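You operate a simulated robot arm through the tools that you are given. There is no shell and no other tool.

You are at the controls of a simulated robot arm. One attempt, no reset.

## Task
Switch the extractor off, bin the teal filter frame, shake 2 times.
Fine: off first; green filter drawer to used bin; shut the drawer, wind the handwheel shut; other frames and controls stay. Where these are worked on the way, their far stop is far enough and under half their travel is too little: green filter drawer.

The check looks at the end state, three seconds after you hand in, the way a careful person would. Anything else that was tipped, shoved, dropped, spilled or broken makes it a failure.

## Robot
A 6-joint arm with a two-finger gripper, fixed in place. Base frame: the origin is on the floor under the middle of its stand, x ahead of it, y to its left, z up. Readings come in m, degrees, newtons and seconds.
With the tool pointing down near the work surface it reaches from about 0.1 to 0.94 m from the base axis. Its first joint turns from -166.0 to 166.0 degrees. Payload 3.43 kg.
The tool frame sits at the grasp point between the pads (the TCP): z along the fingers, y along the line on which they close. The tips reach 0.02 m beyond it. The gripper opens to 0.19 m; its body begins 0.248 m behind the TCP.
Orientation is that of the tool frame in the base frame, as a unit quaternion [x, y, z, w]. With the fingers straight down and closing along the base's y, the tool's x points along the base's -x, its y along +y and its z along -z.

## Interface
- The arm moves only by the tool drive_tool. Its argument "commands" is a list of rows, each a list of 3 entries, a list of its own where there are three numbers: the shift along the tool's x, y, z in m, then the turn, a rotation vector about the tool's x, y, z in degrees, then the closure, from 0 (fully open) to 1 (shut). In form: [[[tx, ty, tz], [ax, ay, az], grip], ...]. A call has 1 to 20 rows; each row shifts and turns the commanded pose from where the row before left it, along the tool's axes as they then stand. Each row takes 0.2 s and may step no farther than 0.05 m and 8.6 degrees from the row before; otherwise, or with a gripper value out of range, the whole call is refused. Where a pose cannot be reached the arm comes as near as it can. A force on the tool above 90 N (or 10 N above the force at the start of the call, whichever is more), or a blocked arm, ends the call early, and 0.2 s more pass. The fingers move at their own pace (about 0.153 m/s each) and stop on an object; they squeeze with about 40 N. The grip force told is the motor's: it shows also when the fingers shut on nothing. Time passes only in rows, and 0.2 s behind the last, so rows that do not move let the fingers close. It gives the time, the measured TCP pose, the force on the tool (base axes), the opening and the grip force at its end, in the units of the frame above (readings bear some noise), with the torque about the TCP (base axes, N m) and any sound that the robot's microphone picked up.
- Cameras (640 x 400 px; columns grow to the right, rows downward): "scene" is fixed at [0.2222, 0.4997, 1.4575]; the picture's right is [-0.84, -0.55, 0.00], its down [-0.24, 0.37, -0.90] and it looks along [0.49, -0.75, -0.44] (base axes); focal length 330 px, centre (320, 200). "wrist" rides on the gripper at [0.07, -0.008, -0.288] in the tool frame; the picture's right is [0.12, 0.99, 0.00], its down [-0.96, 0.12, -0.25] and it looks along [-0.25, 0.03, 0.97] (tool axes); focal length 261 px, centre (320, 200). There is no depth. A picture from a camera that has moved, and an enlarged one, comes with that camera's place and axes in the base frame and with its lens.
- grab_frame(camera): a new picture of that camera. It takes no simulated time.
- lift_body(by): moves the trunk up (or, below 0, down) by that many m; the arm rides with it, the base frame stays. It gives what a move gives, with no picture.
- enlarge(camera, box): a new picture of the part [left, top, right, bottom] of that camera's present view, enlarged. It takes no simulated time.
- finish_job(): hands the job in; it is judged then, once.

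Places have to be worked out from the pictures, the camera data and where the tool is seen. Open the gripper and draw the arm clear of the work before you hand the job in, unless the task says otherwise.

The tools are called by a JSON object that holds its "method" and its "body". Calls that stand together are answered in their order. drive_tool: Moves the arm, as the interface text tells. Its arguments: {"type":"object","properties":{"commands":{"type":"array","items":{"type":"array"}}},"required":["commands"]} The other tools are called the same way: lift_body (by) moves the trunk up or down; grab_frame (camera) takes a picture; enlarge (camera, box) takes an enlarged picture of a part of a camera's view; finish_job () hands the job in.

At the start:

```text
time_s: 0.0
ee_pos: [0.6022, -0.1598, 1.2549]
tcp_rot: [0.0, 1.0, 0.0, 0.0]
force: [1.5, 0.1, -0.5]
torque: [-0.03, 0.01, 0.0]
grip_width: 0.19
gripper_force: 0.0
trunk travel left (down, up): [-0.25, 0.19]
```

scene: 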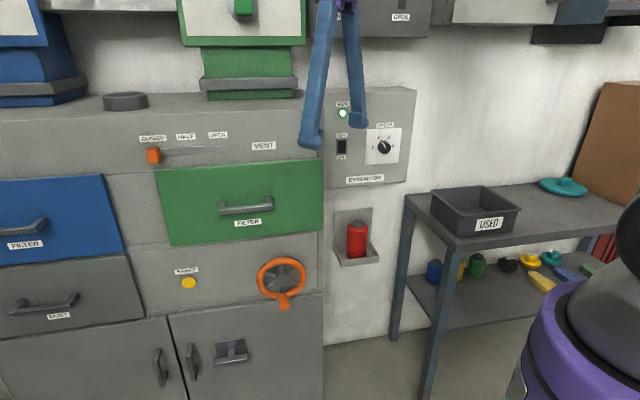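
wrist: 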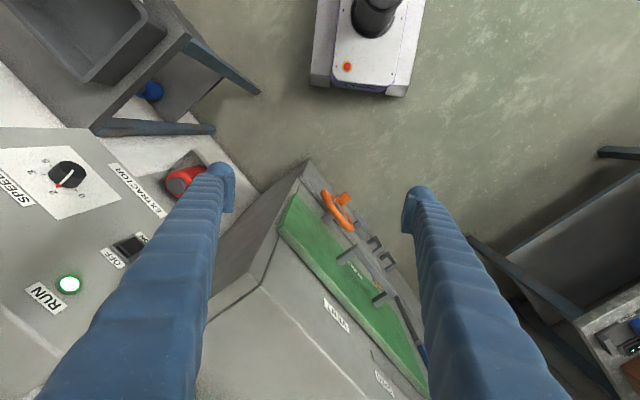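

I'll start by inspecting the scene in enlarged pictures before moving anything.

{"method": "enlarge", "body": {"camera": "scene", "box": [120, 80, 440, 280]}}

{"method": "enlarge", "body": {"camera": "scene", "box": [320, 80, 440, 200]}}

{"method": "enlarge", "body": {"camera": "scene", "box": [150, 220, 350, 345]}}

{"method": "enlarge", "body": {"camera": "scene", "box": [380, 150, 640, 330]}}

{"method": "enlarge", "body": {"camera": "wrist", "box": [200, 150, 440, 400]}}

```text
2.00 times, centred on (280, 180) of scene
camera zoom: at [0.2222, 0.4997, 1.4575], right [-0.84, -0.55, 0.0], down [-0.24, 0.37, -0.9], along [0.49, -0.75, -0.44], focal length 660 px, centre (400, 240)
```

zoom: 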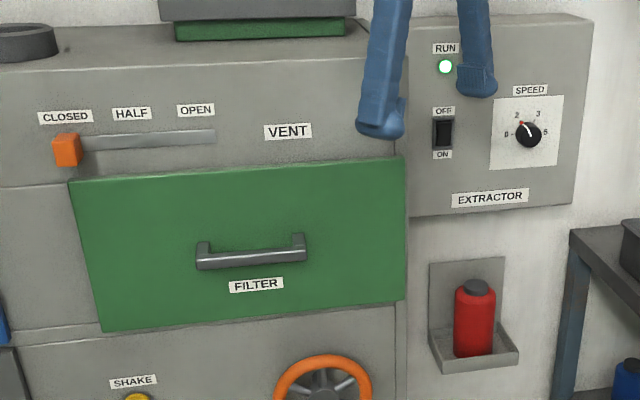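

```text
3.33 times, centred on (380, 140) of scene
camera zoom: at [0.2222, 0.4997, 1.4575], right [-0.84, -0.55, 0.0], down [-0.24, 0.37, -0.9], along [0.49, -0.75, -0.44], focal length 1099 px, centre (120, 400)
```

zoom: 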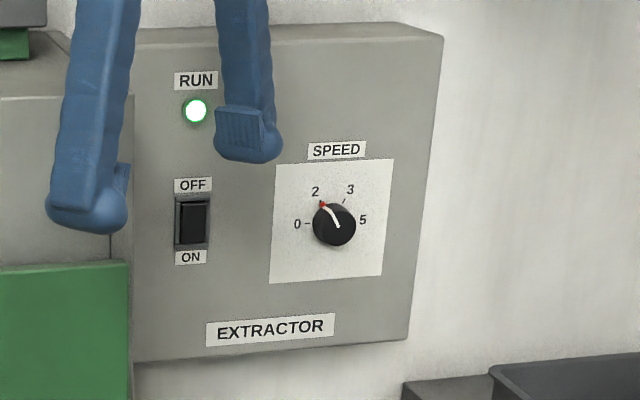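

```text
3.20 times, centred on (250, 282) of scene
camera zoom: at [0.2222, 0.4997, 1.4575], right [-0.84, -0.55, 0.0], down [-0.24, 0.37, -0.9], along [0.49, -0.75, -0.44], focal length 1055 px, centre (544, -64)
```

zoom: 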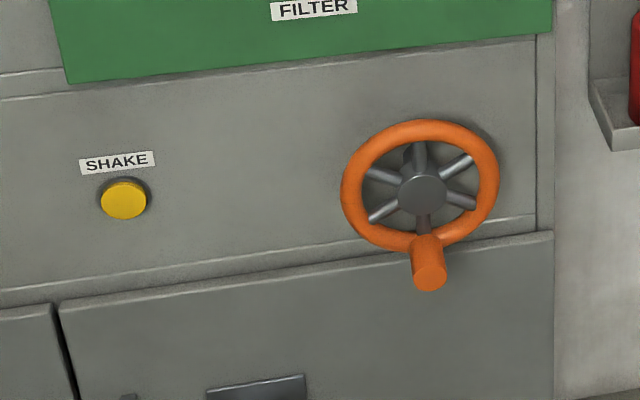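

```text
2.22 times, centred on (510, 240) of scene
camera zoom: at [0.2222, 0.4997, 1.4575], right [-0.84, -0.55, 0.0], down [-0.24, 0.37, -0.9], along [0.49, -0.75, -0.44], focal length 733 px, centre (-102, 111)
```

zoom: 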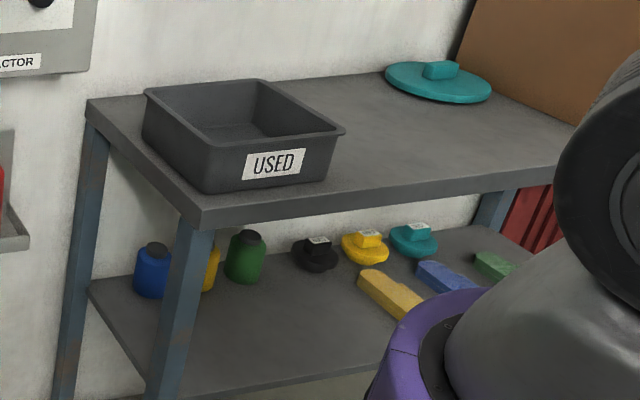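

```text
1.60 times, centred on (320, 275) of wrist
camera zoom: at [0.5316, -0.1678, 1.5425], right [-0.12, 0.99, 0.0], down [0.96, 0.12, 0.25], along [0.25, 0.03, -0.97], focal length 417 px, centre (320, 80)
```

zoom: 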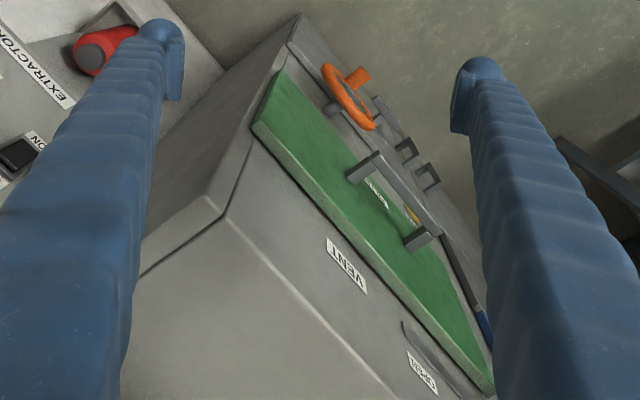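

The cabinet front runs diagonally (along the base's [1,1] direction, facing [-1,1]), about 0.62 m from the base axis. The extractor box is set back at about 0.87 m. I'll shut the fingers and yaw the tool 45° so that its x axis is normal to the wall.

{"method": "drive_tool", "body": {"commands": [[[0, 0, 0], [0, 0, 7.5], 1], [[0, 0, 0], [0, 0, 7.5], 1], [[0, 0, 0], [0, 0, 7.5], 1], [[0, 0, 0], [0, 0, 7.5], 1], [[0, 0, 0], [0, 0, 7.5], 1], [[0, 0, 0], [0, 0, 7.5], 1], [[0, 0, 0], [0, 0, 0], 1]]}}

```text
time_s: 1.6
ee_pos: [0.6036, -0.1611, 1.2573]
tcp_rot: [0.383, 0.924, 0.0, 0.0]
force: [0.2, 0.4, -0.3]
torque: [-0.02, 0.01, 0.02]
grip_width: 0.0
gripper_force: 34.2
trunk travel left (down, up): [-0.25, 0.19]
```

The yaw came out as I expected. I'll look again with the fingers shut to judge the tip size and the frontal geometry.

{"method": "grab_frame", "body": {"camera": "wrist"}}

{"method": "grab_frame", "body": {"camera": "scene"}}

{"method": "enlarge", "body": {"camera": "scene", "box": [240, 0, 440, 200]}}

```text
taken
camera wrist: at [0.5466, -0.1157, 1.5431], right [0.62, 0.79, 0.0], down [0.76, -0.6, 0.25], along [0.19, -0.15, -0.97], focal length 261 px, centre (320, 200)
```

wrist: 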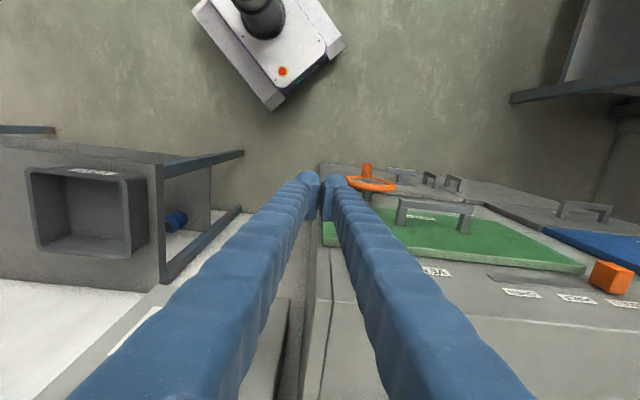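

```text
taken
```

scene: 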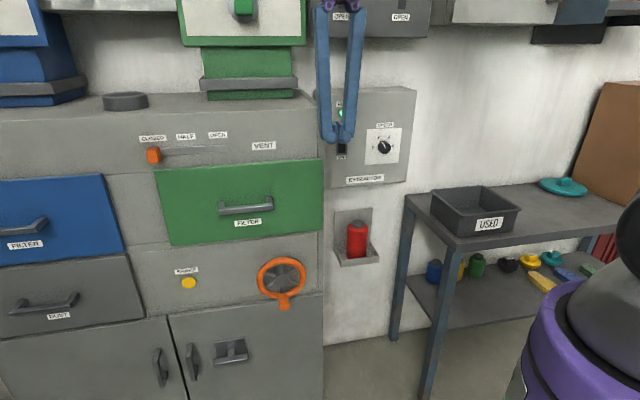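

```text
2.00 times, centred on (340, 100) of scene
camera zoom: at [0.2222, 0.4997, 1.4575], right [-0.84, -0.55, 0.0], down [-0.24, 0.37, -0.9], along [0.49, -0.75, -0.44], focal length 660 px, centre (280, 400)
```

zoom: 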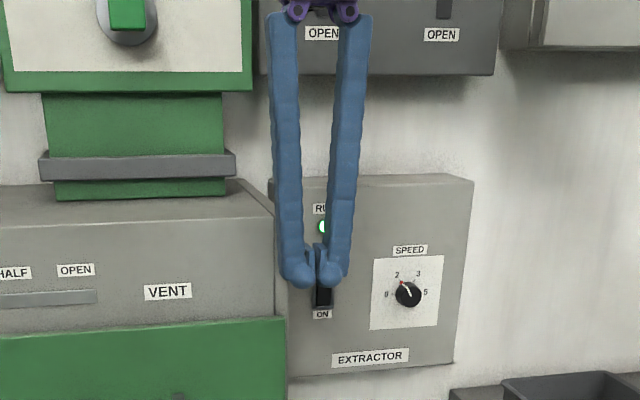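

The closed tips are about 0.03 m tall along tool x and 0.07 m wide along y, so pointing the tool at the wall with y horizontal suits pressing the upper half of the rocker. I'll tilt the tool to point horizontally at the wall.

{"method": "drive_tool", "body": {"commands": [[[0, 0, 0], [0, -8.18, 0], 1], [[0, 0, 0], [0, -8.18, 0], 1], [[0, 0, 0], [0, -8.18, 0], 1], [[0, 0, 0], [0, -8.18, 0], 1], [[0, 0, 0], [0, -8.18, 0], 1], [[0, 0, 0], [0, -8.18, 0], 1], [[0, 0, 0], [0, -8.18, 0], 1], [[0, 0, 0], [0, -8.18, 0], 1], [[0, 0, 0], [0, -8.18, 0], 1], [[0, 0, 0], [0, -8.18, 0], 1], [[0, 0, 0], [0, -8.2, 0], 1]]}}

```text
time_s: 4.0
ee_pos: [0.6777, -0.1261, 1.3289]
tcp_rot: [0.265, 0.664, -0.275, 0.643]
force: [-0.8, 0.0, -0.6]
torque: [-0.04, 0.01, -0.06]
grip_width: 0.0
gripper_force: 34.2
out of reach, approached as far as the arm can: row 8, 9, 10, 11
trunk travel left (down, up): [-0.25, 0.19]
```

The arm hit a fold limit near the base and drifted outward, though the orientation is right. I'll look at where the arm stands.

{"method": "grab_frame", "body": {"camera": "scene"}}

{"method": "grab_frame", "body": {"camera": "wrist"}}

```text
taken
```

scene: 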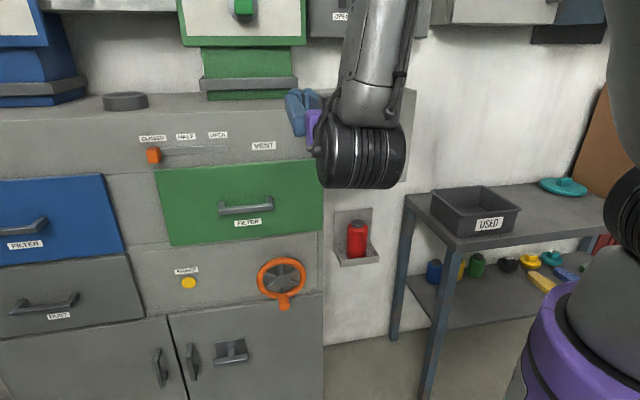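

```text
taken
camera wrist: at [0.4645, 0.0715, 1.2643], right [0.7, 0.7, -0.14], down [-0.06, 0.26, 0.96], along [0.71, -0.66, 0.22], focal length 261 px, centre (320, 200)
```

wrist: 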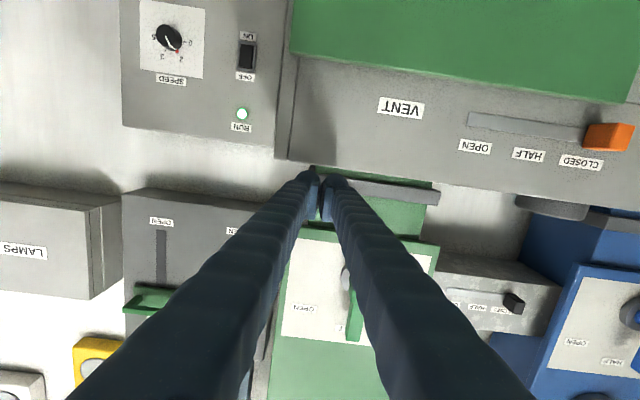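

The forearm hangs down steeply here, so a fully horizontal tool is too close to the base. I'll undo part of the tilt (to about 49° from vertical) and see where the command stands.

{"method": "drive_tool", "body": {"commands": [[[0, 0, 0], [0, 8.2, 0], 1], [[0, 0, 0], [0, 8.2, 0], 1], [[0, 0, 0], [0, 8.2, 0], 1], [[0, 0, 0], [0, 8.2, 0], 1], [[0, 0, 0], [0, 8.2, 0], 1]]}}

```text
time_s: 5.2
ee_pos: [0.6781, -0.1274, 1.3303]
tcp_rot: [0.348, 0.841, -0.157, 0.383]
force: [0.4, -0.7, 0.5]
torque: [-0.02, -0.01, 0.02]
grip_width: 0.0002
gripper_force: 34.6
trunk travel left (down, up): [-0.25, 0.19]
```

The command follows the reached pose, so the tool is now tilted about 49° from vertical at a≈0.39 along the wall. I'll shift right to be in line with the rocker (a≈0.207), then advance partway down toward it and look.

{"method": "drive_tool", "body": {"commands": [[[0, -0.0457, 0], [0, 0, 0], 1], [[0, -0.0457, 0], [0, 0, 0], 1], [[0, -0.0457, 0], [0, 0, 0], 1], [[0, -0.0457, 0], [0, 0, 0], 1], [[0.0033, 0, 0.047], [0, 0, 0], 1], [[0.0033, 0, 0.047], [0, 0, 0], 1], [[0.0033, 0, 0.047], [0, 0, 0], 1]]}}

{"method": "grab_frame", "body": {"camera": "scene"}}

{"method": "grab_frame", "body": {"camera": "wrist"}}

```text
time_s: 6.8
ee_pos: [0.6212, -0.3302, 1.2284]
tcp_rot: [0.349, 0.841, -0.159, 0.382]
force: [0.2, 1.1, 0.3]
torque: [-0.03, 0.03, -0.07]
grip_width: 0.0
gripper_force: 34.5
trunk travel left (down, up): [-0.25, 0.19]
```

```text
taken
```

scene: 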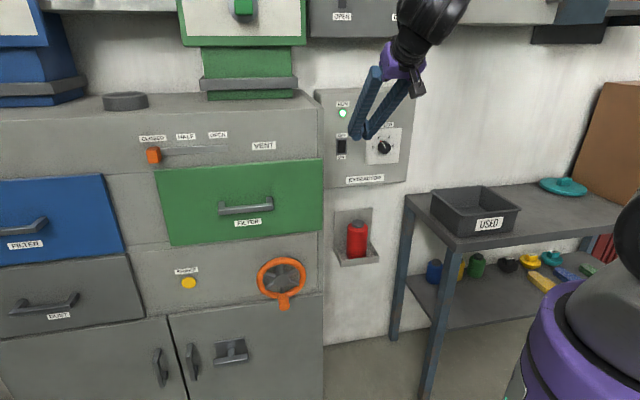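

```text
taken
camera wrist: at [0.4274, -0.1484, 1.3642], right [0.65, 0.76, -0.09], down [0.4, -0.23, 0.89], along [0.65, -0.61, -0.45], focal length 261 px, centre (320, 200)
```

wrist: 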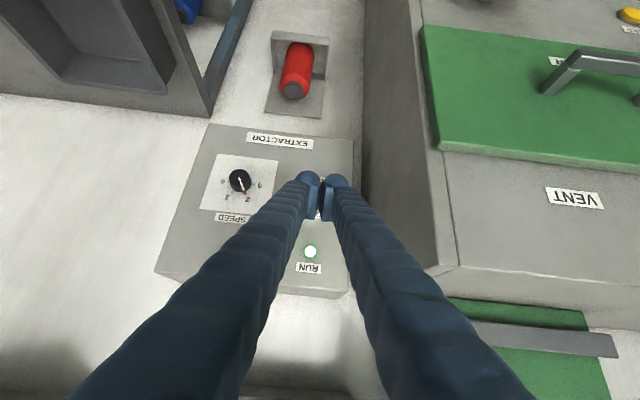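

The TCP is at a≈0.206, d≈0.673, z≈1.228, and the rocker's upper half sits at about a≈0.208, d≈0.87, z≈1.13. I'll move to just in front of it at press height.

{"method": "drive_tool", "body": {"commands": [[[-0.0055, 0.0005, 0.0408], [0, 0, 0], 1], [[-0.0055, 0.0005, 0.0408], [0, 0, 0], 1], [[-0.0055, 0.0005, 0.0408], [0, 0, 0], 1], [[-0.0055, 0.0005, 0.0408], [0, 0, 0], 1]]}}

{"method": "enlarge", "body": {"camera": "scene", "box": [310, 80, 430, 200]}}

{"method": "enlarge", "body": {"camera": "wrist", "box": [200, 100, 440, 300]}}

```text
time_s: 7.8
ee_pos: [0.7171, -0.4234, 1.1359]
tcp_rot: [0.348, 0.841, -0.159, 0.383]
force: [1.1, -0.7, -0.7]
torque: [-0.06, 0.01, -0.06]
grip_width: 0.0001
gripper_force: 34.5
trunk travel left (down, up): [-0.25, 0.19]
```

```text
3.33 times, centred on (370, 140) of scene
camera zoom: at [0.2222, 0.4997, 1.4575], right [-0.84, -0.55, 0.0], down [-0.24, 0.37, -0.9], along [0.49, -0.75, -0.44], focal length 1099 px, centre (153, 400)
```

zoom: 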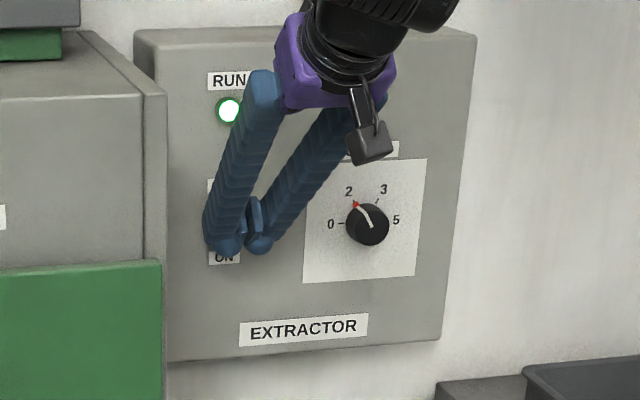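

```text
2.00 times, centred on (320, 200) of wrist
camera zoom: at [0.5241, -0.2428, 1.2726], right [0.65, 0.76, -0.09], down [0.4, -0.23, 0.89], along [0.65, -0.61, -0.45], focal length 521 px, centre (320, 200)
```

zoom: 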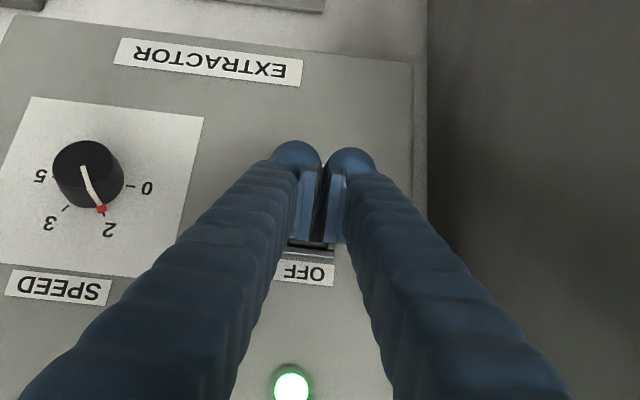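

The rocker's top edge shows at z≈1.14 between the fingers, and the tips are aimed at its OFF half. I'll advance slowly toward the wall, watching the force.

{"method": "drive_tool", "body": {"commands": [[[-0.0033, 0, 0.0038], [0, 0, 0], 1], [[-0.0033, 0, 0.0038], [0, 0, 0], 1], [[-0.0033, 0, 0.0038], [0, 0, 0], 1], [[-0.0033, 0, 0.0038], [0, 0, 0], 1], [[-0.0033, 0, 0.0038], [0, 0, 0], 1]]}}

{"method": "enlarge", "body": {"camera": "wrist", "box": [200, 100, 440, 300]}}

```text
time_s: 9.0
ee_pos: [0.7363, -0.442, 1.1377]
tcp_rot: [0.349, 0.84, -0.159, 0.383]
force: [0.2, -0.8, -0.6]
torque: [-0.02, -0.01, 0.05]
grip_width: 0.0002
gripper_force: 34.5
trunk travel left (down, up): [-0.25, 0.19]
```

```text
2.00 times, centred on (320, 200) of wrist
camera zoom: at [0.5416, -0.2613, 1.2729], right [0.65, 0.76, -0.09], down [0.4, -0.23, 0.89], along [0.65, -0.61, -0.45], focal length 521 px, centre (320, 200)
```

zoom: 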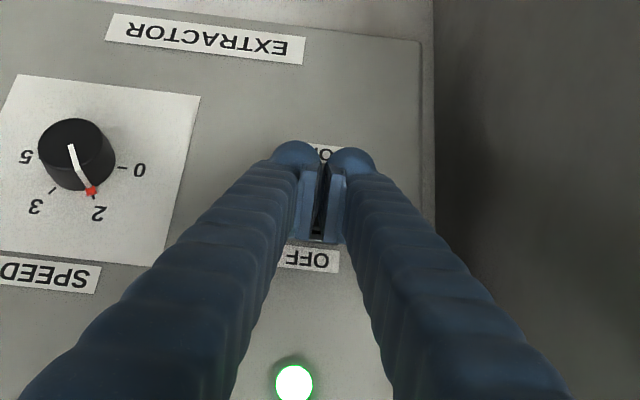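

There's no contact yet at d≈0.833, so I'll keep creeping forward in small steps.

{"method": "drive_tool", "body": {"commands": [[[-0.0026, 0, 0.003], [0, 0, 0], 1], [[-0.0026, 0, 0.003], [0, 0, 0], 1], [[-0.0026, 0, 0.003], [0, 0, 0], 1]]}}

{"method": "enlarge", "body": {"camera": "wrist", "box": [200, 100, 440, 300]}}

```text
time_s: 9.8
ee_pos: [0.7441, -0.4506, 1.1366]
tcp_rot: [0.349, 0.84, -0.159, 0.384]
force: [0.1, -0.6, 0.0]
torque: [0.02, -0.01, -0.03]
grip_width: 0.0
gripper_force: 34.8
trunk travel left (down, up): [-0.25, 0.19]
```

```text
2.00 times, centred on (320, 200) of wrist
camera zoom: at [0.5502, -0.2699, 1.2724], right [0.65, 0.76, -0.09], down [0.4, -0.23, 0.89], along [0.65, -0.61, -0.45], focal length 521 px, centre (320, 200)
```

zoom: 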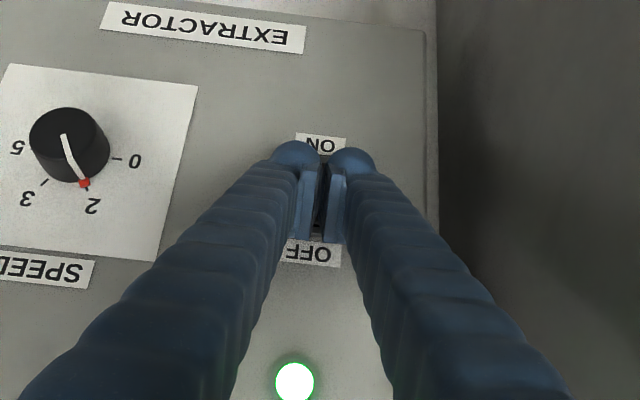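

Still free at d≈0.845; the light is still on. I'll continue a few millimetres.

{"method": "drive_tool", "body": {"commands": [[[-0.0026, 0, 0.003], [0, 0, 0], 1], [[-0.0026, 0, 0.003], [0, 0, 0], 1], [[-0.0026, 0, 0.003], [0, 0, 0], 1]]}}

{"method": "enlarge", "body": {"camera": "wrist", "box": [200, 100, 440, 300]}}

```text
time_s: 10.6
ee_pos: [0.7477, -0.4539, 1.1372]
tcp_rot: [0.348, 0.842, -0.158, 0.382]
force: [-34.1, 32.2, 5.5]
torque: [-0.4, 0.05, -0.04]
grip_width: 0.0059
gripper_force: 34.3
trunk travel left (down, up): [-0.25, 0.19]
```

```text
2.00 times, centred on (320, 200) of wrist
camera zoom: at [0.5534, -0.2739, 1.2733], right [0.65, 0.76, -0.09], down [0.4, -0.23, 0.89], along [0.65, -0.61, -0.45], focal length 521 px, centre (320, 200)
```

zoom: 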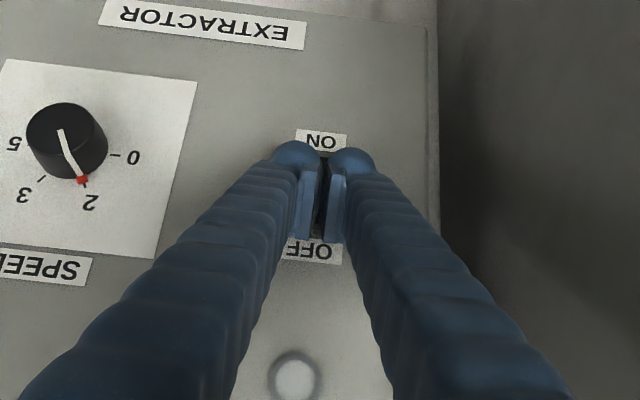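

The RUN lamp has gone out and the force rose to about 47 N, so the rocker flipped to OFF. I'll back straight away from the wall and verify.

{"method": "drive_tool", "body": {"commands": [[[0.0066, 0, -0.0076], [0, 0, 0], 1], [[0.0131, 0, -0.0151], [0, 0, 0], 1], [[0.026, 0, -0.03], [0, 0, 0], 1], [[0.02, 0, -0.04], [0, 0, 0], 1], [[0.0, 0, -0.045], [0, 0, 0], 1]]}}

{"method": "enlarge", "body": {"camera": "scene", "box": [310, 80, 430, 200]}}

{"method": "grab_frame", "body": {"camera": "wrist"}}

```text
time_s: 11.8
ee_pos: [0.6453, -0.3555, 1.1802]
tcp_rot: [0.348, 0.841, -0.158, 0.383]
force: [-0.9, -0.1, 0.1]
torque: [0.08, -0.06, 0.06]
grip_width: 0.0001
gripper_force: 34.5
trunk travel left (down, up): [-0.25, 0.19]
```

```text
3.33 times, centred on (370, 140) of scene
camera zoom: at [0.2222, 0.4997, 1.4575], right [-0.84, -0.55, 0.0], down [-0.24, 0.37, -0.9], along [0.49, -0.75, -0.44], focal length 1099 px, centre (153, 400)
```

zoom: 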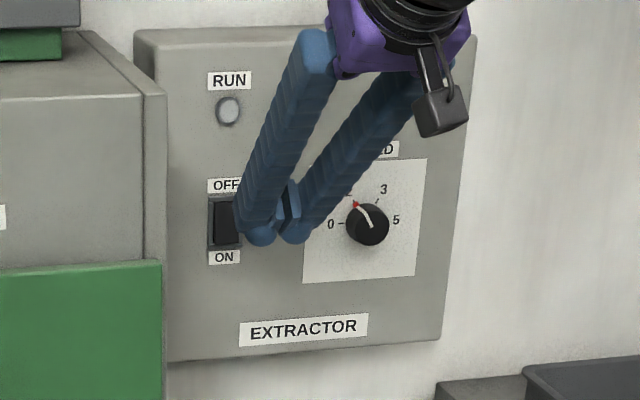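

```text
taken
camera wrist: at [0.4523, -0.1744, 1.3142], right [0.65, 0.76, -0.09], down [0.39, -0.23, 0.89], along [0.65, -0.61, -0.45], focal length 261 px, centre (320, 200)
```

wrist: 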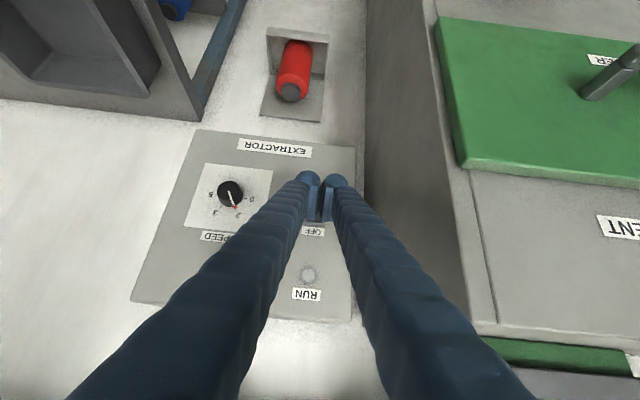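

The extractor is off (lamp dark, OFF side pressed). Now I'll study the handwheel and drawer in close-up for any markings.

{"method": "enlarge", "body": {"camera": "scene", "box": [240, 240, 330, 320]}}

{"method": "enlarge", "body": {"camera": "scene", "box": [150, 150, 330, 260]}}

{"method": "enlarge", "body": {"camera": "scene", "box": [150, 0, 310, 110]}}

```text
5.00 times, centred on (285, 280) of scene
camera zoom: at [0.2222, 0.4997, 1.4575], right [-0.84, -0.55, 0.0], down [-0.24, 0.37, -0.9], along [0.49, -0.75, -0.44], focal length 1649 px, centre (495, -200)
```

zoom: 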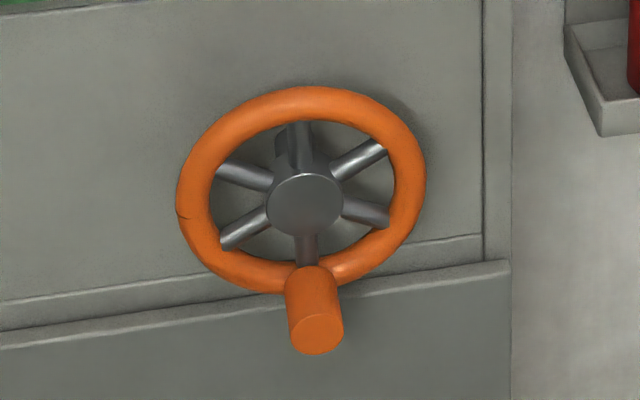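

```text
3.56 times, centred on (240, 205) of scene
camera zoom: at [0.2222, 0.4997, 1.4575], right [-0.84, -0.55, 0.0], down [-0.24, 0.37, -0.9], along [0.49, -0.75, -0.44], focal length 1172 px, centre (604, 182)
```

zoom: 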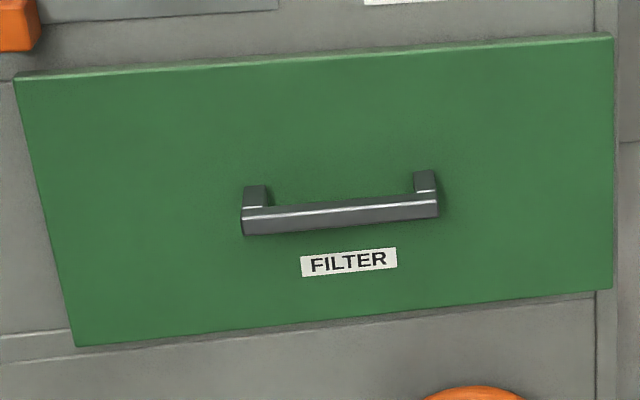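

```text
3.64 times, centred on (230, 55) of scene
camera zoom: at [0.2222, 0.4997, 1.4575], right [-0.84, -0.55, 0.0], down [-0.24, 0.37, -0.9], along [0.49, -0.75, -0.44], focal length 1199 px, centre (647, 727)
```

zoom: 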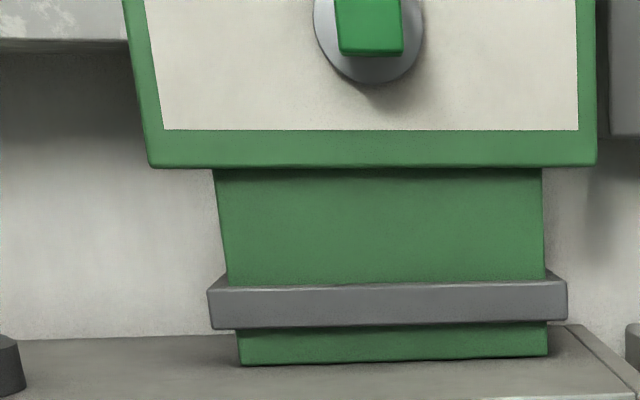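

No markings on the wheel. I'll back out of the nook beside the cabinet, slide left in front of the drawer handle (at about a≈0.54, z≈1.06, bar at d≈0.59), then level the tool there.

{"method": "drive_tool", "body": {"commands": [[[0.0328, 0, -0.0378], [0, 0, 0], 1], [[0.0328, 0, -0.0378], [0, 0, 0], 1], [[0.0328, 0, -0.0378], [0, 0, 0], 1], [[0.0328, 0, -0.0378], [0, 0, 0], 1], [[0, 0.048, 0], [0, 0, 0], 1], [[0, 0.048, 0], [0, 0, 0], 1], [[0, 0.048, 0], [0, 0, 0], 1], [[0, 0.048, 0], [0, 0, 0], 1], [[0, 0.048, 0], [0, 0, 0], 1], [[0, 0.048, 0], [0, 0, 0], 1], [[0, 0.048, 0], [0, 0, 0], 1]]}}

```text
time_s: 14.2
ee_pos: [0.8131, 0.0201, 1.2209]
tcp_rot: [0.348, 0.841, -0.159, 0.382]
force: [0.5, -0.4, -0.2]
torque: [-0.02, 0.02, -0.08]
grip_width: 0.0001
gripper_force: 34.2
out of reach, approached as far as the arm can: row 2, 3, 4
trunk travel left (down, up): [-0.25, 0.19]
```

TCP is at a≈0.589, d≈0.561, z≈1.22, clear of the vent lever (at about a≈0.74). I'll level the tool now and then back off from the cabinet a little.

{"method": "drive_tool", "body": {"commands": [[[0, 0, -0.01], [0, -8.2, 0], 1], [[0, 0, -0.01], [0, -8.2, 0], 1], [[0, 0, -0.01], [0, -8.2, 0], 1], [[0, 0, -0.01], [0, -8.2, 0], 1], [[0, 0, -0.01], [0, -8.2, 0], 1], [[0, 0, -0.03], [0, 0, 0], 1]]}}

{"method": "grab_frame", "body": {"camera": "scene"}}

{"method": "grab_frame", "body": {"camera": "wrist"}}

```text
time_s: 15.6
ee_pos: [0.7581, 0.0747, 1.2431]
tcp_rot: [0.271, 0.653, -0.271, 0.654]
force: [0.5, 1.1, -0.1]
torque: [0.03, -0.02, -0.02]
grip_width: 0.0
gripper_force: 34.3
trunk travel left (down, up): [-0.25, 0.19]
```

```text
taken
```

scene: 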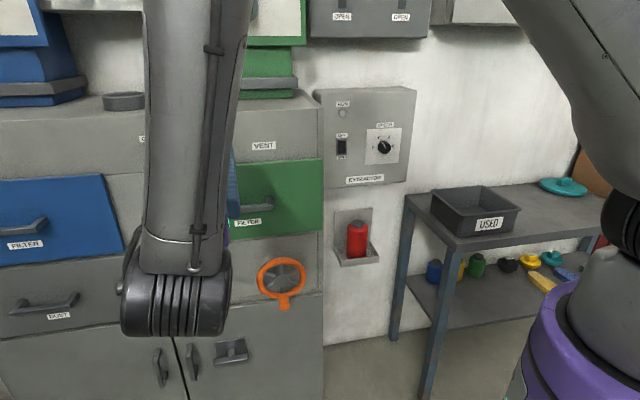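

```text
taken
camera wrist: at [0.5472, 0.271, 1.1713], right [0.7, 0.7, -0.12], down [-0.1, 0.26, 0.96], along [0.71, -0.66, 0.25], focal length 261 px, centre (320, 200)
```

wrist: 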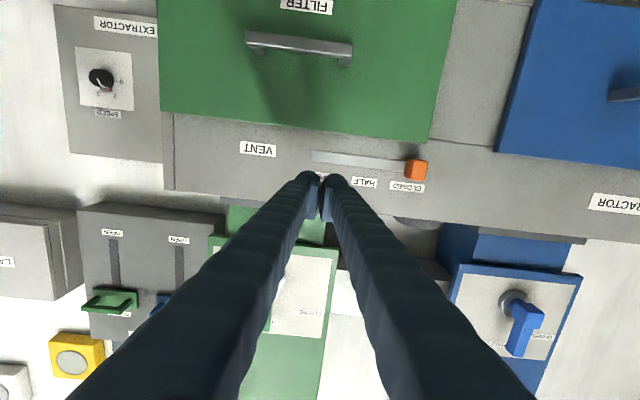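

Level pose reached at a≈0.589, d≈0.483, z≈1.243. I'll drop to handle height, roll the tool so the fingers close vertically, and open them to about 0.08 m.

{"method": "drive_tool", "body": {"commands": [[[0.045, -0.0116, 0], [0, 0, 0], 1], [[0.045, -0.0116, 0], [0, 0, 0], 1], [[0.045, -0.0116, 0], [0, 0, 0], 1], [[0.046, -0.0116, 0], [0, 0, 0], 1], [[0, 0, 0], [0, 0, -8.2], 0.58], [[0, 0, 0], [0, 0, -8.2], 0.58], [[0, 0, 0], [0, 0, -8.2], 0.58], [[0, 0, 0], [0, 0, -8.2], 0.58], [[0, 0, 0], [0, 0, -8.2], 0.58], [[0, 0, 0], [0, 0, -8.2], 0.58], [[0, 0, 0], [0, 0, -8.2], 0.58], [[0, 0, 0], [0, 0, -8.2], 0.58], [[0, 0, 0], [0, 0, -8.2], 0.58], [[0, 0, 0], [0, 0, -8.1], 0.58], [[0, 0, 0], [0, 0, -8.1], 0.58]]}}

{"method": "grab_frame", "body": {"camera": "scene"}}

{"method": "grab_frame", "body": {"camera": "wrist"}}

```text
time_s: 18.8
ee_pos: [0.7838, 0.089, 1.1053]
tcp_rot: [0.272, -0.653, 0.654, -0.27]
force: [-0.8, 0.5, -0.3]
torque: [-0.04, -0.01, 0.05]
grip_width: 0.0796
gripper_force: 0.1
out of reach, approached as far as the arm can: row 2, 3, 4
trunk travel left (down, up): [-0.25, 0.19]
```

```text
taken
```

scene: 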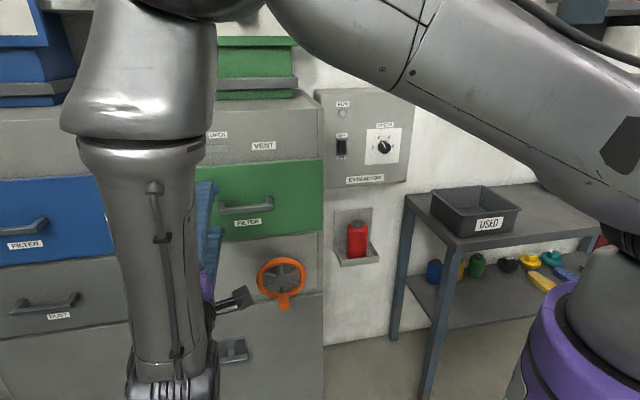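

```text
taken
camera wrist: at [0.5288, 0.2426, 1.1133], right [-0.09, -0.09, -0.99], down [0.5, 0.86, -0.12], along [0.86, -0.51, -0.03], focal length 261 px, centre (320, 200)
```

wrist: 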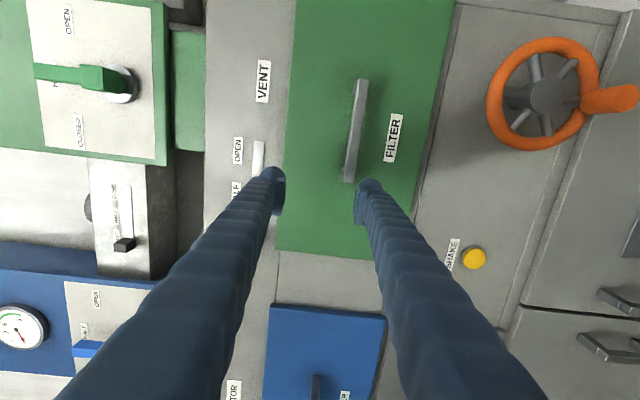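

The arm is held at z≈1.105 by its fold limit at this trunk height. Lowering the trunk by 0.25 m should put the handle, wheel and button in an easier zone; the space in front (d<0.51) is free below the tool.

{"method": "lift_body", "body": {"by": -0.12}}

{"method": "lift_body", "body": {"by": -0.13}}

{"method": "grab_frame", "body": {"camera": "scene"}}

{"method": "grab_frame", "body": {"camera": "wrist"}}

```text
time_s: 20.3
ee_pos: [0.7831, 0.0888, 0.9862]
tcp_rot: [0.271, -0.653, 0.653, -0.271]
force: [0.3, 0.7, 0.1]
torque: [-0.03, -0.01, 0.02]
grip_width: 0.0797
gripper_force: 0.0
trunk travel left (down, up): [-0.13, 0.31]
```

```text
time_s: 21.9
ee_pos: [0.7838, 0.0889, 0.855]
tcp_rot: [0.27, -0.653, 0.654, -0.27]
force: [-0.2, -0.8, 0.2]
torque: [0.05, 0.02, -0.01]
grip_width: 0.0799
gripper_force: 0.1
trunk travel left (down, up): [0.0, 0.44]
```

```text
taken
```

scene: 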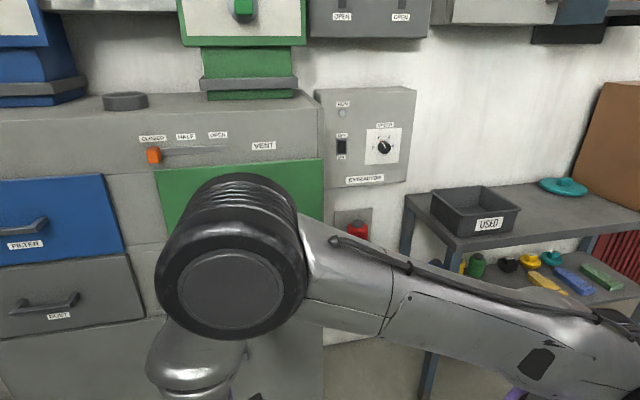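

```text
taken
camera wrist: at [0.5286, 0.2425, 0.8635], right [-0.08, -0.08, -0.99], down [0.51, 0.86, -0.12], along [0.86, -0.51, -0.03], focal length 261 px, centre (320, 200)
```

wrist: 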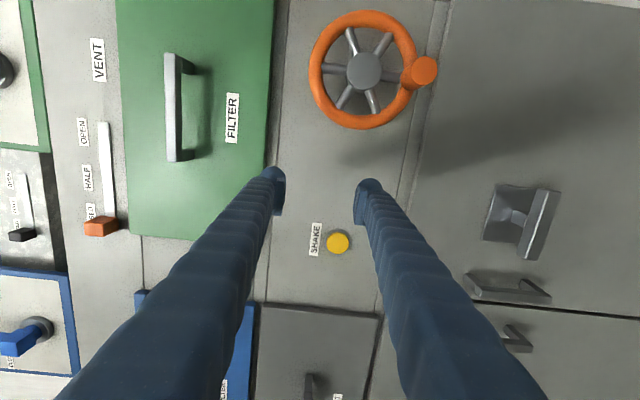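

From this view plus the scene view I place the wheel hub at a≈0.462, d≈0.576, z≈0.815 (rim ⌀≈0.14, knob straight below). The drawer handle bar is at a≈0.541, d≈0.59, z≈1.064. I'll move up in front of the handle.

{"method": "drive_tool", "body": {"commands": [[[0.0152, -0.0418, 0], [0, 0, 0], 0.58], [[0.0152, -0.0418, 0], [0, 0, 0], 0.58], [[0.0152, -0.0418, 0], [0, 0, 0], 0.58], [[0.0152, -0.0418, 0], [0, 0, 0], 0.58], [[0.0152, -0.0418, 0], [0, 0, 0], 0.58]]}}

{"method": "grab_frame", "body": {"camera": "wrist"}}

{"method": "grab_frame", "body": {"camera": "scene"}}

```text
time_s: 23.1
ee_pos: [0.7291, 0.033, 1.0646]
tcp_rot: [-0.271, 0.653, -0.653, 0.27]
force: [-0.2, 0.2, 0.0]
torque: [-0.04, -0.01, -0.13]
grip_width: 0.0797
gripper_force: 0.0
trunk travel left (down, up): [0.0, 0.44]
```

```text
taken
camera wrist: at [0.4728, 0.1869, 1.0727], right [-0.09, -0.08, -0.99], down [0.51, 0.86, -0.12], along [0.86, -0.51, -0.03], focal length 261 px, centre (320, 200)
```

wrist: 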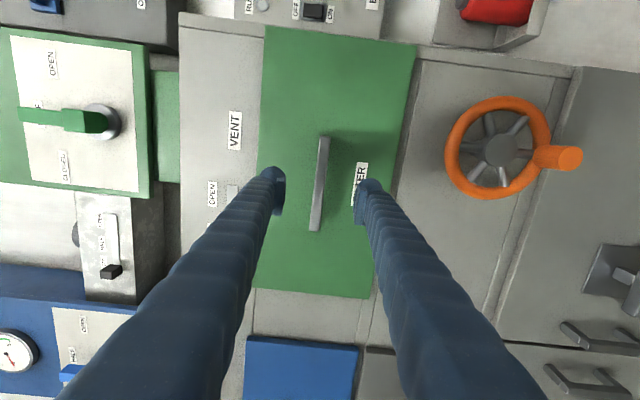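

```text
taken
```

scene: 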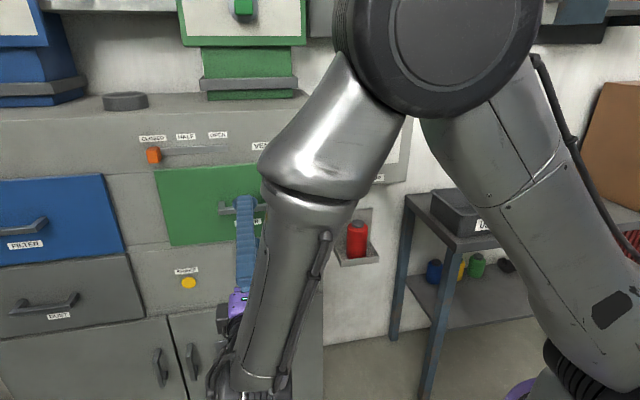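

The bar lies midway between the fingers. I'll advance about 0.095 m so that the pads straddle the bar.

{"method": "drive_tool", "body": {"commands": [[[0, 0, 0.032], [0, 0, 0], 0.58], [[0, 0, 0.032], [0, 0, 0], 0.58], [[0, 0, 0.031], [0, 0, 0], 0.58]]}}

{"method": "enlarge", "body": {"camera": "wrist", "box": [220, 100, 440, 280]}}

{"method": "enlarge", "body": {"camera": "scene", "box": [180, 160, 300, 260]}}

```text
time_s: 23.9
ee_pos: [0.7966, -0.0343, 1.0642]
tcp_rot: [0.271, -0.653, 0.653, -0.27]
force: [-0.1, 0.9, 0.6]
torque: [-0.02, 0.01, -0.05]
grip_width: 0.0799
gripper_force: 0.0
trunk travel left (down, up): [0.0, 0.44]
```

```text
2.22 times, centred on (330, 190) of wrist
camera zoom: at [0.5415, 0.1203, 1.0722], right [-0.09, -0.09, -0.99], down [0.51, 0.85, -0.12], along [0.86, -0.51, -0.03], focal length 579 px, centre (298, 222)
```

zoom: 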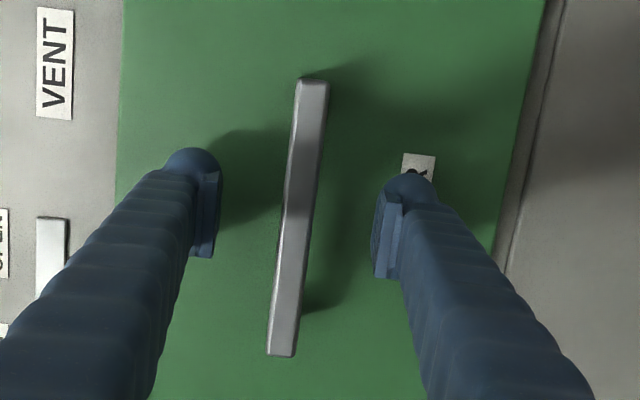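

```text
4.00 times, centred on (240, 210) of scene
camera zoom: at [0.2222, 0.4997, 1.4575], right [-0.84, -0.55, 0.0], down [-0.24, 0.37, -0.9], along [0.49, -0.75, -0.44], focal length 1319 px, centre (640, 160)
```

zoom: 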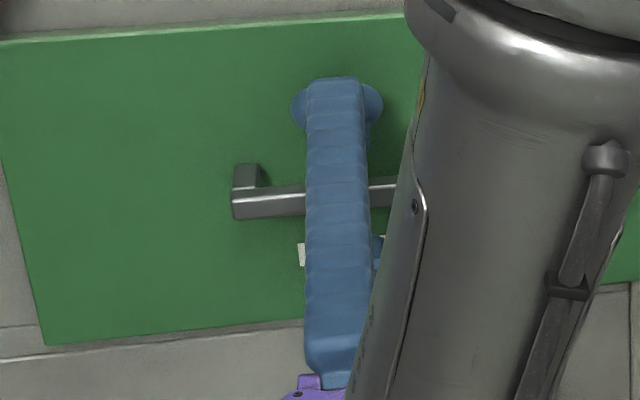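

The bar is between the pads. I'll close on it without moving.

{"method": "drive_tool", "body": {"commands": [[[0, 0, 0], [0, 0, 0], 1], [[0, 0, 0], [0, 0, 0], 1], [[0, 0, 0], [0, 0, 0], 1]]}}

{"method": "enlarge", "body": {"camera": "wrist", "box": [220, 100, 440, 280]}}

```text
time_s: 24.7
ee_pos: [0.7967, -0.0328, 1.0646]
tcp_rot: [-0.272, 0.654, -0.652, 0.271]
force: [4.7, -1.4, 8.8]
torque: [0.03, 0.08, -0.13]
grip_width: 0.0115
gripper_force: 44.6
trunk travel left (down, up): [0.0, 0.44]
```

```text
2.22 times, centred on (330, 190) of wrist
camera zoom: at [0.5415, 0.1203, 1.0727], right [-0.08, -0.08, -0.99], down [0.51, 0.86, -0.12], along [0.86, -0.51, -0.03], focal length 579 px, centre (298, 222)
```

zoom: 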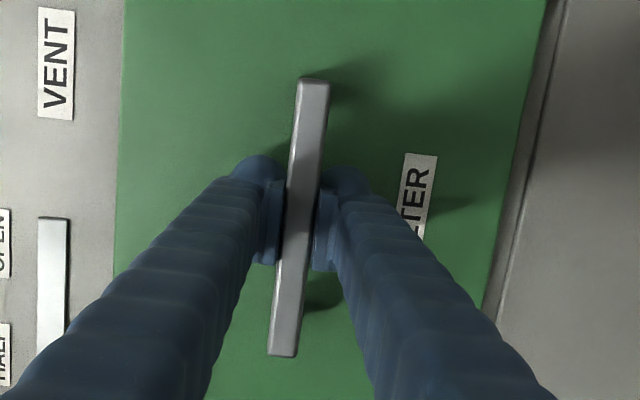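

The bar is gripped (width ≈0.0115 m). I'll test whether the drawer is free with a gentle 1 cm pull.

{"method": "drive_tool", "body": {"commands": [[[0, 0, -0.003], [0, 0, 0], 1], [[0, 0, -0.003], [0, 0, 0], 1], [[0, 0, -0.004], [0, 0, 0], 1]]}}

{"method": "enlarge", "body": {"camera": "wrist", "box": [220, 100, 440, 280]}}

```text
time_s: 25.5
ee_pos: [0.7888, -0.0263, 1.0662]
tcp_rot: [-0.27, 0.654, -0.654, 0.27]
force: [-4.3, -5.2, 10.2]
torque: [0.01, 0.03, 0.26]
grip_width: 0.0112
gripper_force: 44.7
trunk travel left (down, up): [0.0, 0.44]
```

```text
2.22 times, centred on (330, 190) of wrist
camera zoom: at [0.5344, 0.1278, 1.0729], right [-0.08, -0.08, -0.99], down [0.51, 0.85, -0.12], along [0.86, -0.51, -0.03], focal length 579 px, centre (298, 222)
```

zoom: 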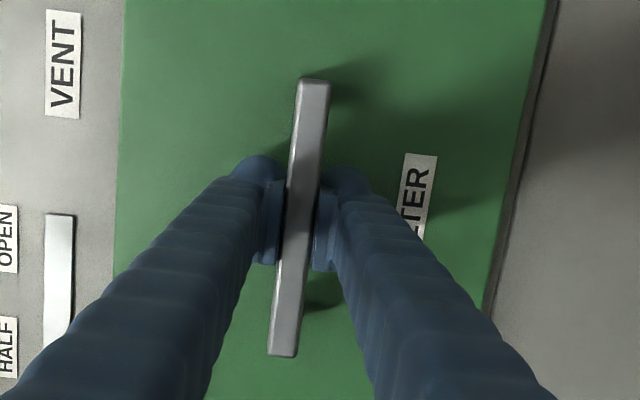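

The drawer follows freely with almost no force, so the wheel is not clamping it. I'll keep pulling it out 0.12 m and check.

{"method": "drive_tool", "body": {"commands": [[[0, 0, -0.015], [0, 0, 0], 1], [[0, 0, -0.015], [0, 0, 0], 1], [[0, 0, -0.015], [0, 0, 0], 1], [[0, 0, -0.015], [0, 0, 0], 1], [[0, 0, -0.015], [0, 0, 0], 1], [[0, 0, -0.015], [0, 0, 0], 1], [[0, 0, -0.015], [0, 0, 0], 1], [[0, 0, -0.015], [0, 0, 0], 1]]}}

{"method": "grab_frame", "body": {"camera": "wrist"}}

{"method": "grab_frame", "body": {"camera": "scene"}}

```text
time_s: 27.3
ee_pos: [0.7038, 0.061, 1.065]
tcp_rot: [0.271, -0.653, 0.653, -0.271]
force: [-4.7, 0.0, 11.1]
torque: [-0.06, 0.03, -0.61]
grip_width: 0.011
gripper_force: 45.0
trunk travel left (down, up): [0.0, 0.44]
```

```text
taken
camera wrist: at [0.4492, 0.2126, 1.0729], right [-0.08, -0.08, -0.99], down [0.51, 0.86, -0.12], along [0.86, -0.51, -0.03], focal length 261 px, centre (320, 200)
```

wrist: 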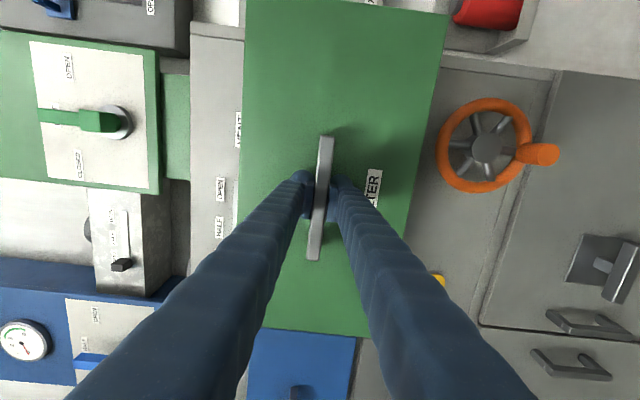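

```text
taken
```

scene: 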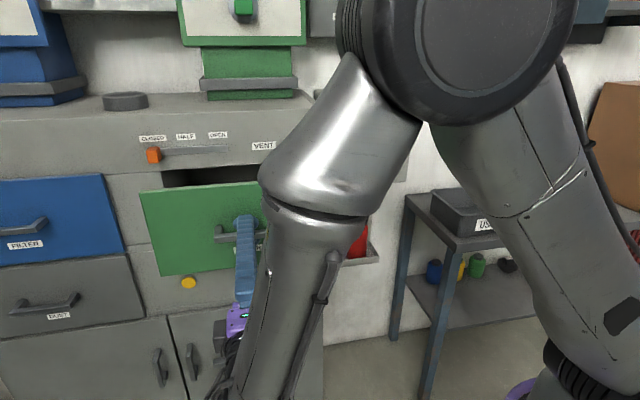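

The drawer slides well (front now about 0.13 m out). I'll keep pulling until its stop.

{"method": "drive_tool", "body": {"commands": [[[0, 0, -0.015], [0, 0, 0], 1], [[0, 0, -0.015], [0, 0, 0], 1], [[0, 0, -0.015], [0, 0, 0], 1], [[0, 0, -0.015], [0, 0, 0], 1], [[0, 0, -0.015], [0, 0, 0], 1], [[0, 0, -0.015], [0, 0, 0], 1], [[0, 0, -0.015], [0, 0, 0], 1], [[0, 0, -0.015], [0, 0, 0], 1]]}}

{"method": "grab_frame", "body": {"camera": "wrist"}}

{"method": "grab_frame", "body": {"camera": "scene"}}

```text
time_s: 29.1
ee_pos: [0.6194, 0.1424, 1.0648]
tcp_rot: [0.271, -0.653, 0.653, -0.272]
force: [-2.0, 3.1, 7.4]
torque: [0.28, -0.18, 0.03]
grip_width: 0.0114
gripper_force: 44.2
trunk travel left (down, up): [0.0, 0.44]
```

```text
taken
camera wrist: at [0.365, 0.297, 1.0732], right [-0.09, -0.08, -0.99], down [0.51, 0.86, -0.12], along [0.86, -0.51, -0.03], focal length 261 px, centre (320, 200)
```

wrist: 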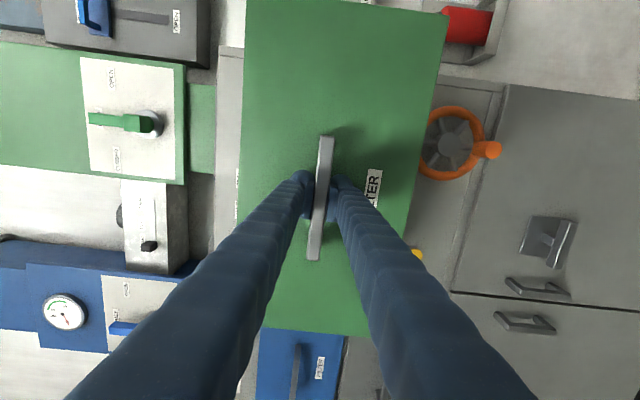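

```text
taken
```

scene: 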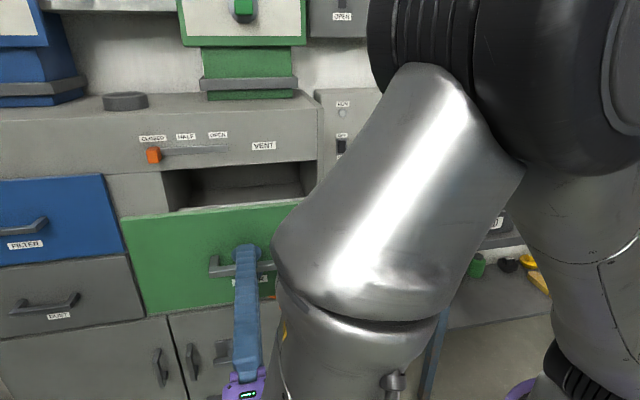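

It's about 0.25 m out and still sliding. I'll continue in smaller pulls toward its stop.

{"method": "drive_tool", "body": {"commands": [[[0, 0, -0.012], [0, 0, 0], 1], [[0, 0, -0.012], [0, 0, 0], 1], [[0, 0, -0.012], [0, 0, 0], 1], [[0, 0, -0.012], [0, 0, 0], 1], [[0, 0, -0.012], [0, 0, 0], 1]]}}

{"method": "grab_frame", "body": {"camera": "scene"}}

```text
time_s: 29.9
ee_pos: [0.6018, 0.1604, 1.0659]
tcp_rot: [0.269, -0.654, 0.655, -0.267]
force: [64.0, -46.2, -3.4]
torque: [0.08, -0.08, -0.21]
grip_width: 0.0127
gripper_force: 44.6
trunk travel left (down, up): [0.0, 0.44]
stopped in row 4: the force on the tool passed its limit at 96 N (the readings are from after the stop); the commanded pose is now the measured one
```

```text
taken
```

scene: 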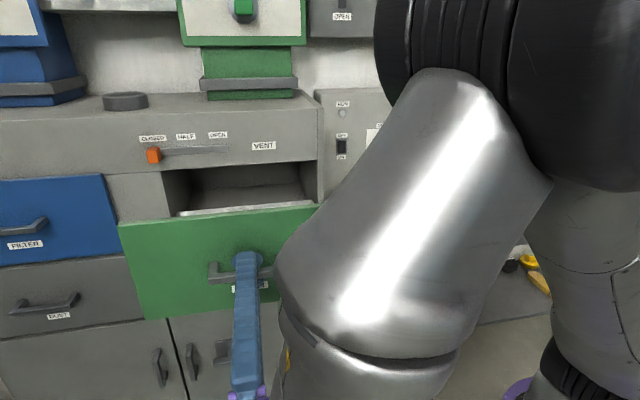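

The force spike at d≈0.312 marks the drawer's far stop (about 0.276 m of travel). I'll ease off, open the fingers and back away from the handle.

{"method": "drive_tool", "body": {"commands": [[[0, 0, 0.003], [0, 0, 0], 1], [[0, 0, 0], [0, 0, 0], 0.6], [[0, 0, 0], [0, 0, 0], 0.6], [[0, 0, 0], [0, 0, 0], 0.6]]}}

{"method": "grab_frame", "body": {"camera": "wrist"}}

```text
time_s: 30.9
ee_pos: [0.5978, 0.1631, 1.0672]
tcp_rot: [0.269, -0.653, 0.654, -0.27]
force: [-0.1, -0.6, 0.0]
torque: [-0.02, 0.02, 0.01]
grip_width: 0.0761
gripper_force: 0.1
trunk travel left (down, up): [0.0, 0.44]
```

```text
taken
camera wrist: at [0.3435, 0.3183, 1.0743], right [-0.08, -0.09, -0.99], down [0.51, 0.85, -0.12], along [0.86, -0.52, -0.03], focal length 261 px, centre (320, 200)
```

wrist: 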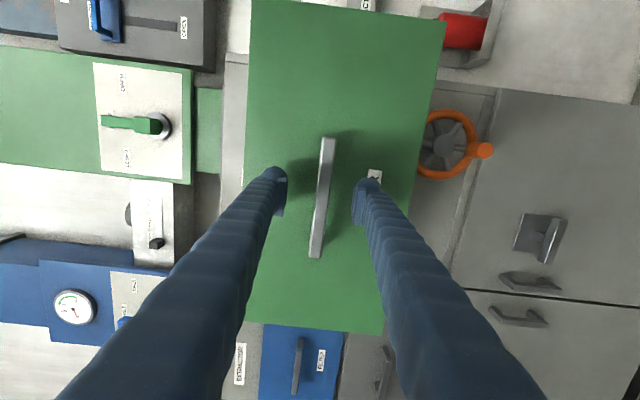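

Released. I'll retreat along −d past the bar, then rise above the drawer.

{"method": "drive_tool", "body": {"commands": [[[0, 0, -0.025], [0, 0, 0], 0.6], [[0, 0, -0.025], [0, 0, 0], 0.6], [[0, 0, -0.025], [0, 0, 0], 0.6]]}}

{"method": "grab_frame", "body": {"camera": "wrist"}}

```text
time_s: 31.7
ee_pos: [0.5452, 0.2145, 1.0672]
tcp_rot: [0.268, -0.653, 0.655, -0.269]
force: [-0.2, -0.3, 0.4]
torque: [0.0, -0.02, -0.02]
grip_width: 0.0761
gripper_force: 0.0
trunk travel left (down, up): [0.0, 0.44]
```

```text
taken
camera wrist: at [0.291, 0.3706, 1.0733], right [-0.08, -0.09, -0.99], down [0.51, 0.85, -0.12], along [0.86, -0.52, -0.03], focal length 261 px, centre (320, 200)
```

wrist: 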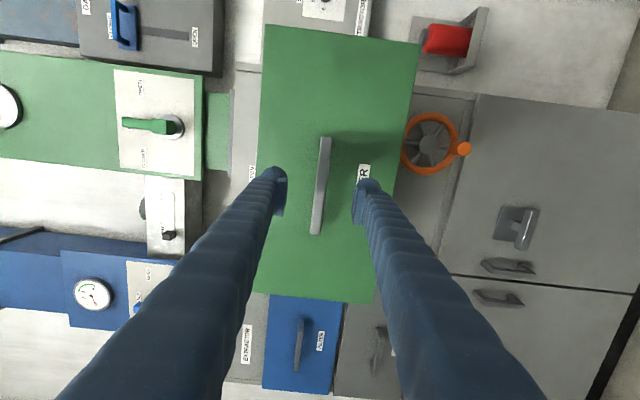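

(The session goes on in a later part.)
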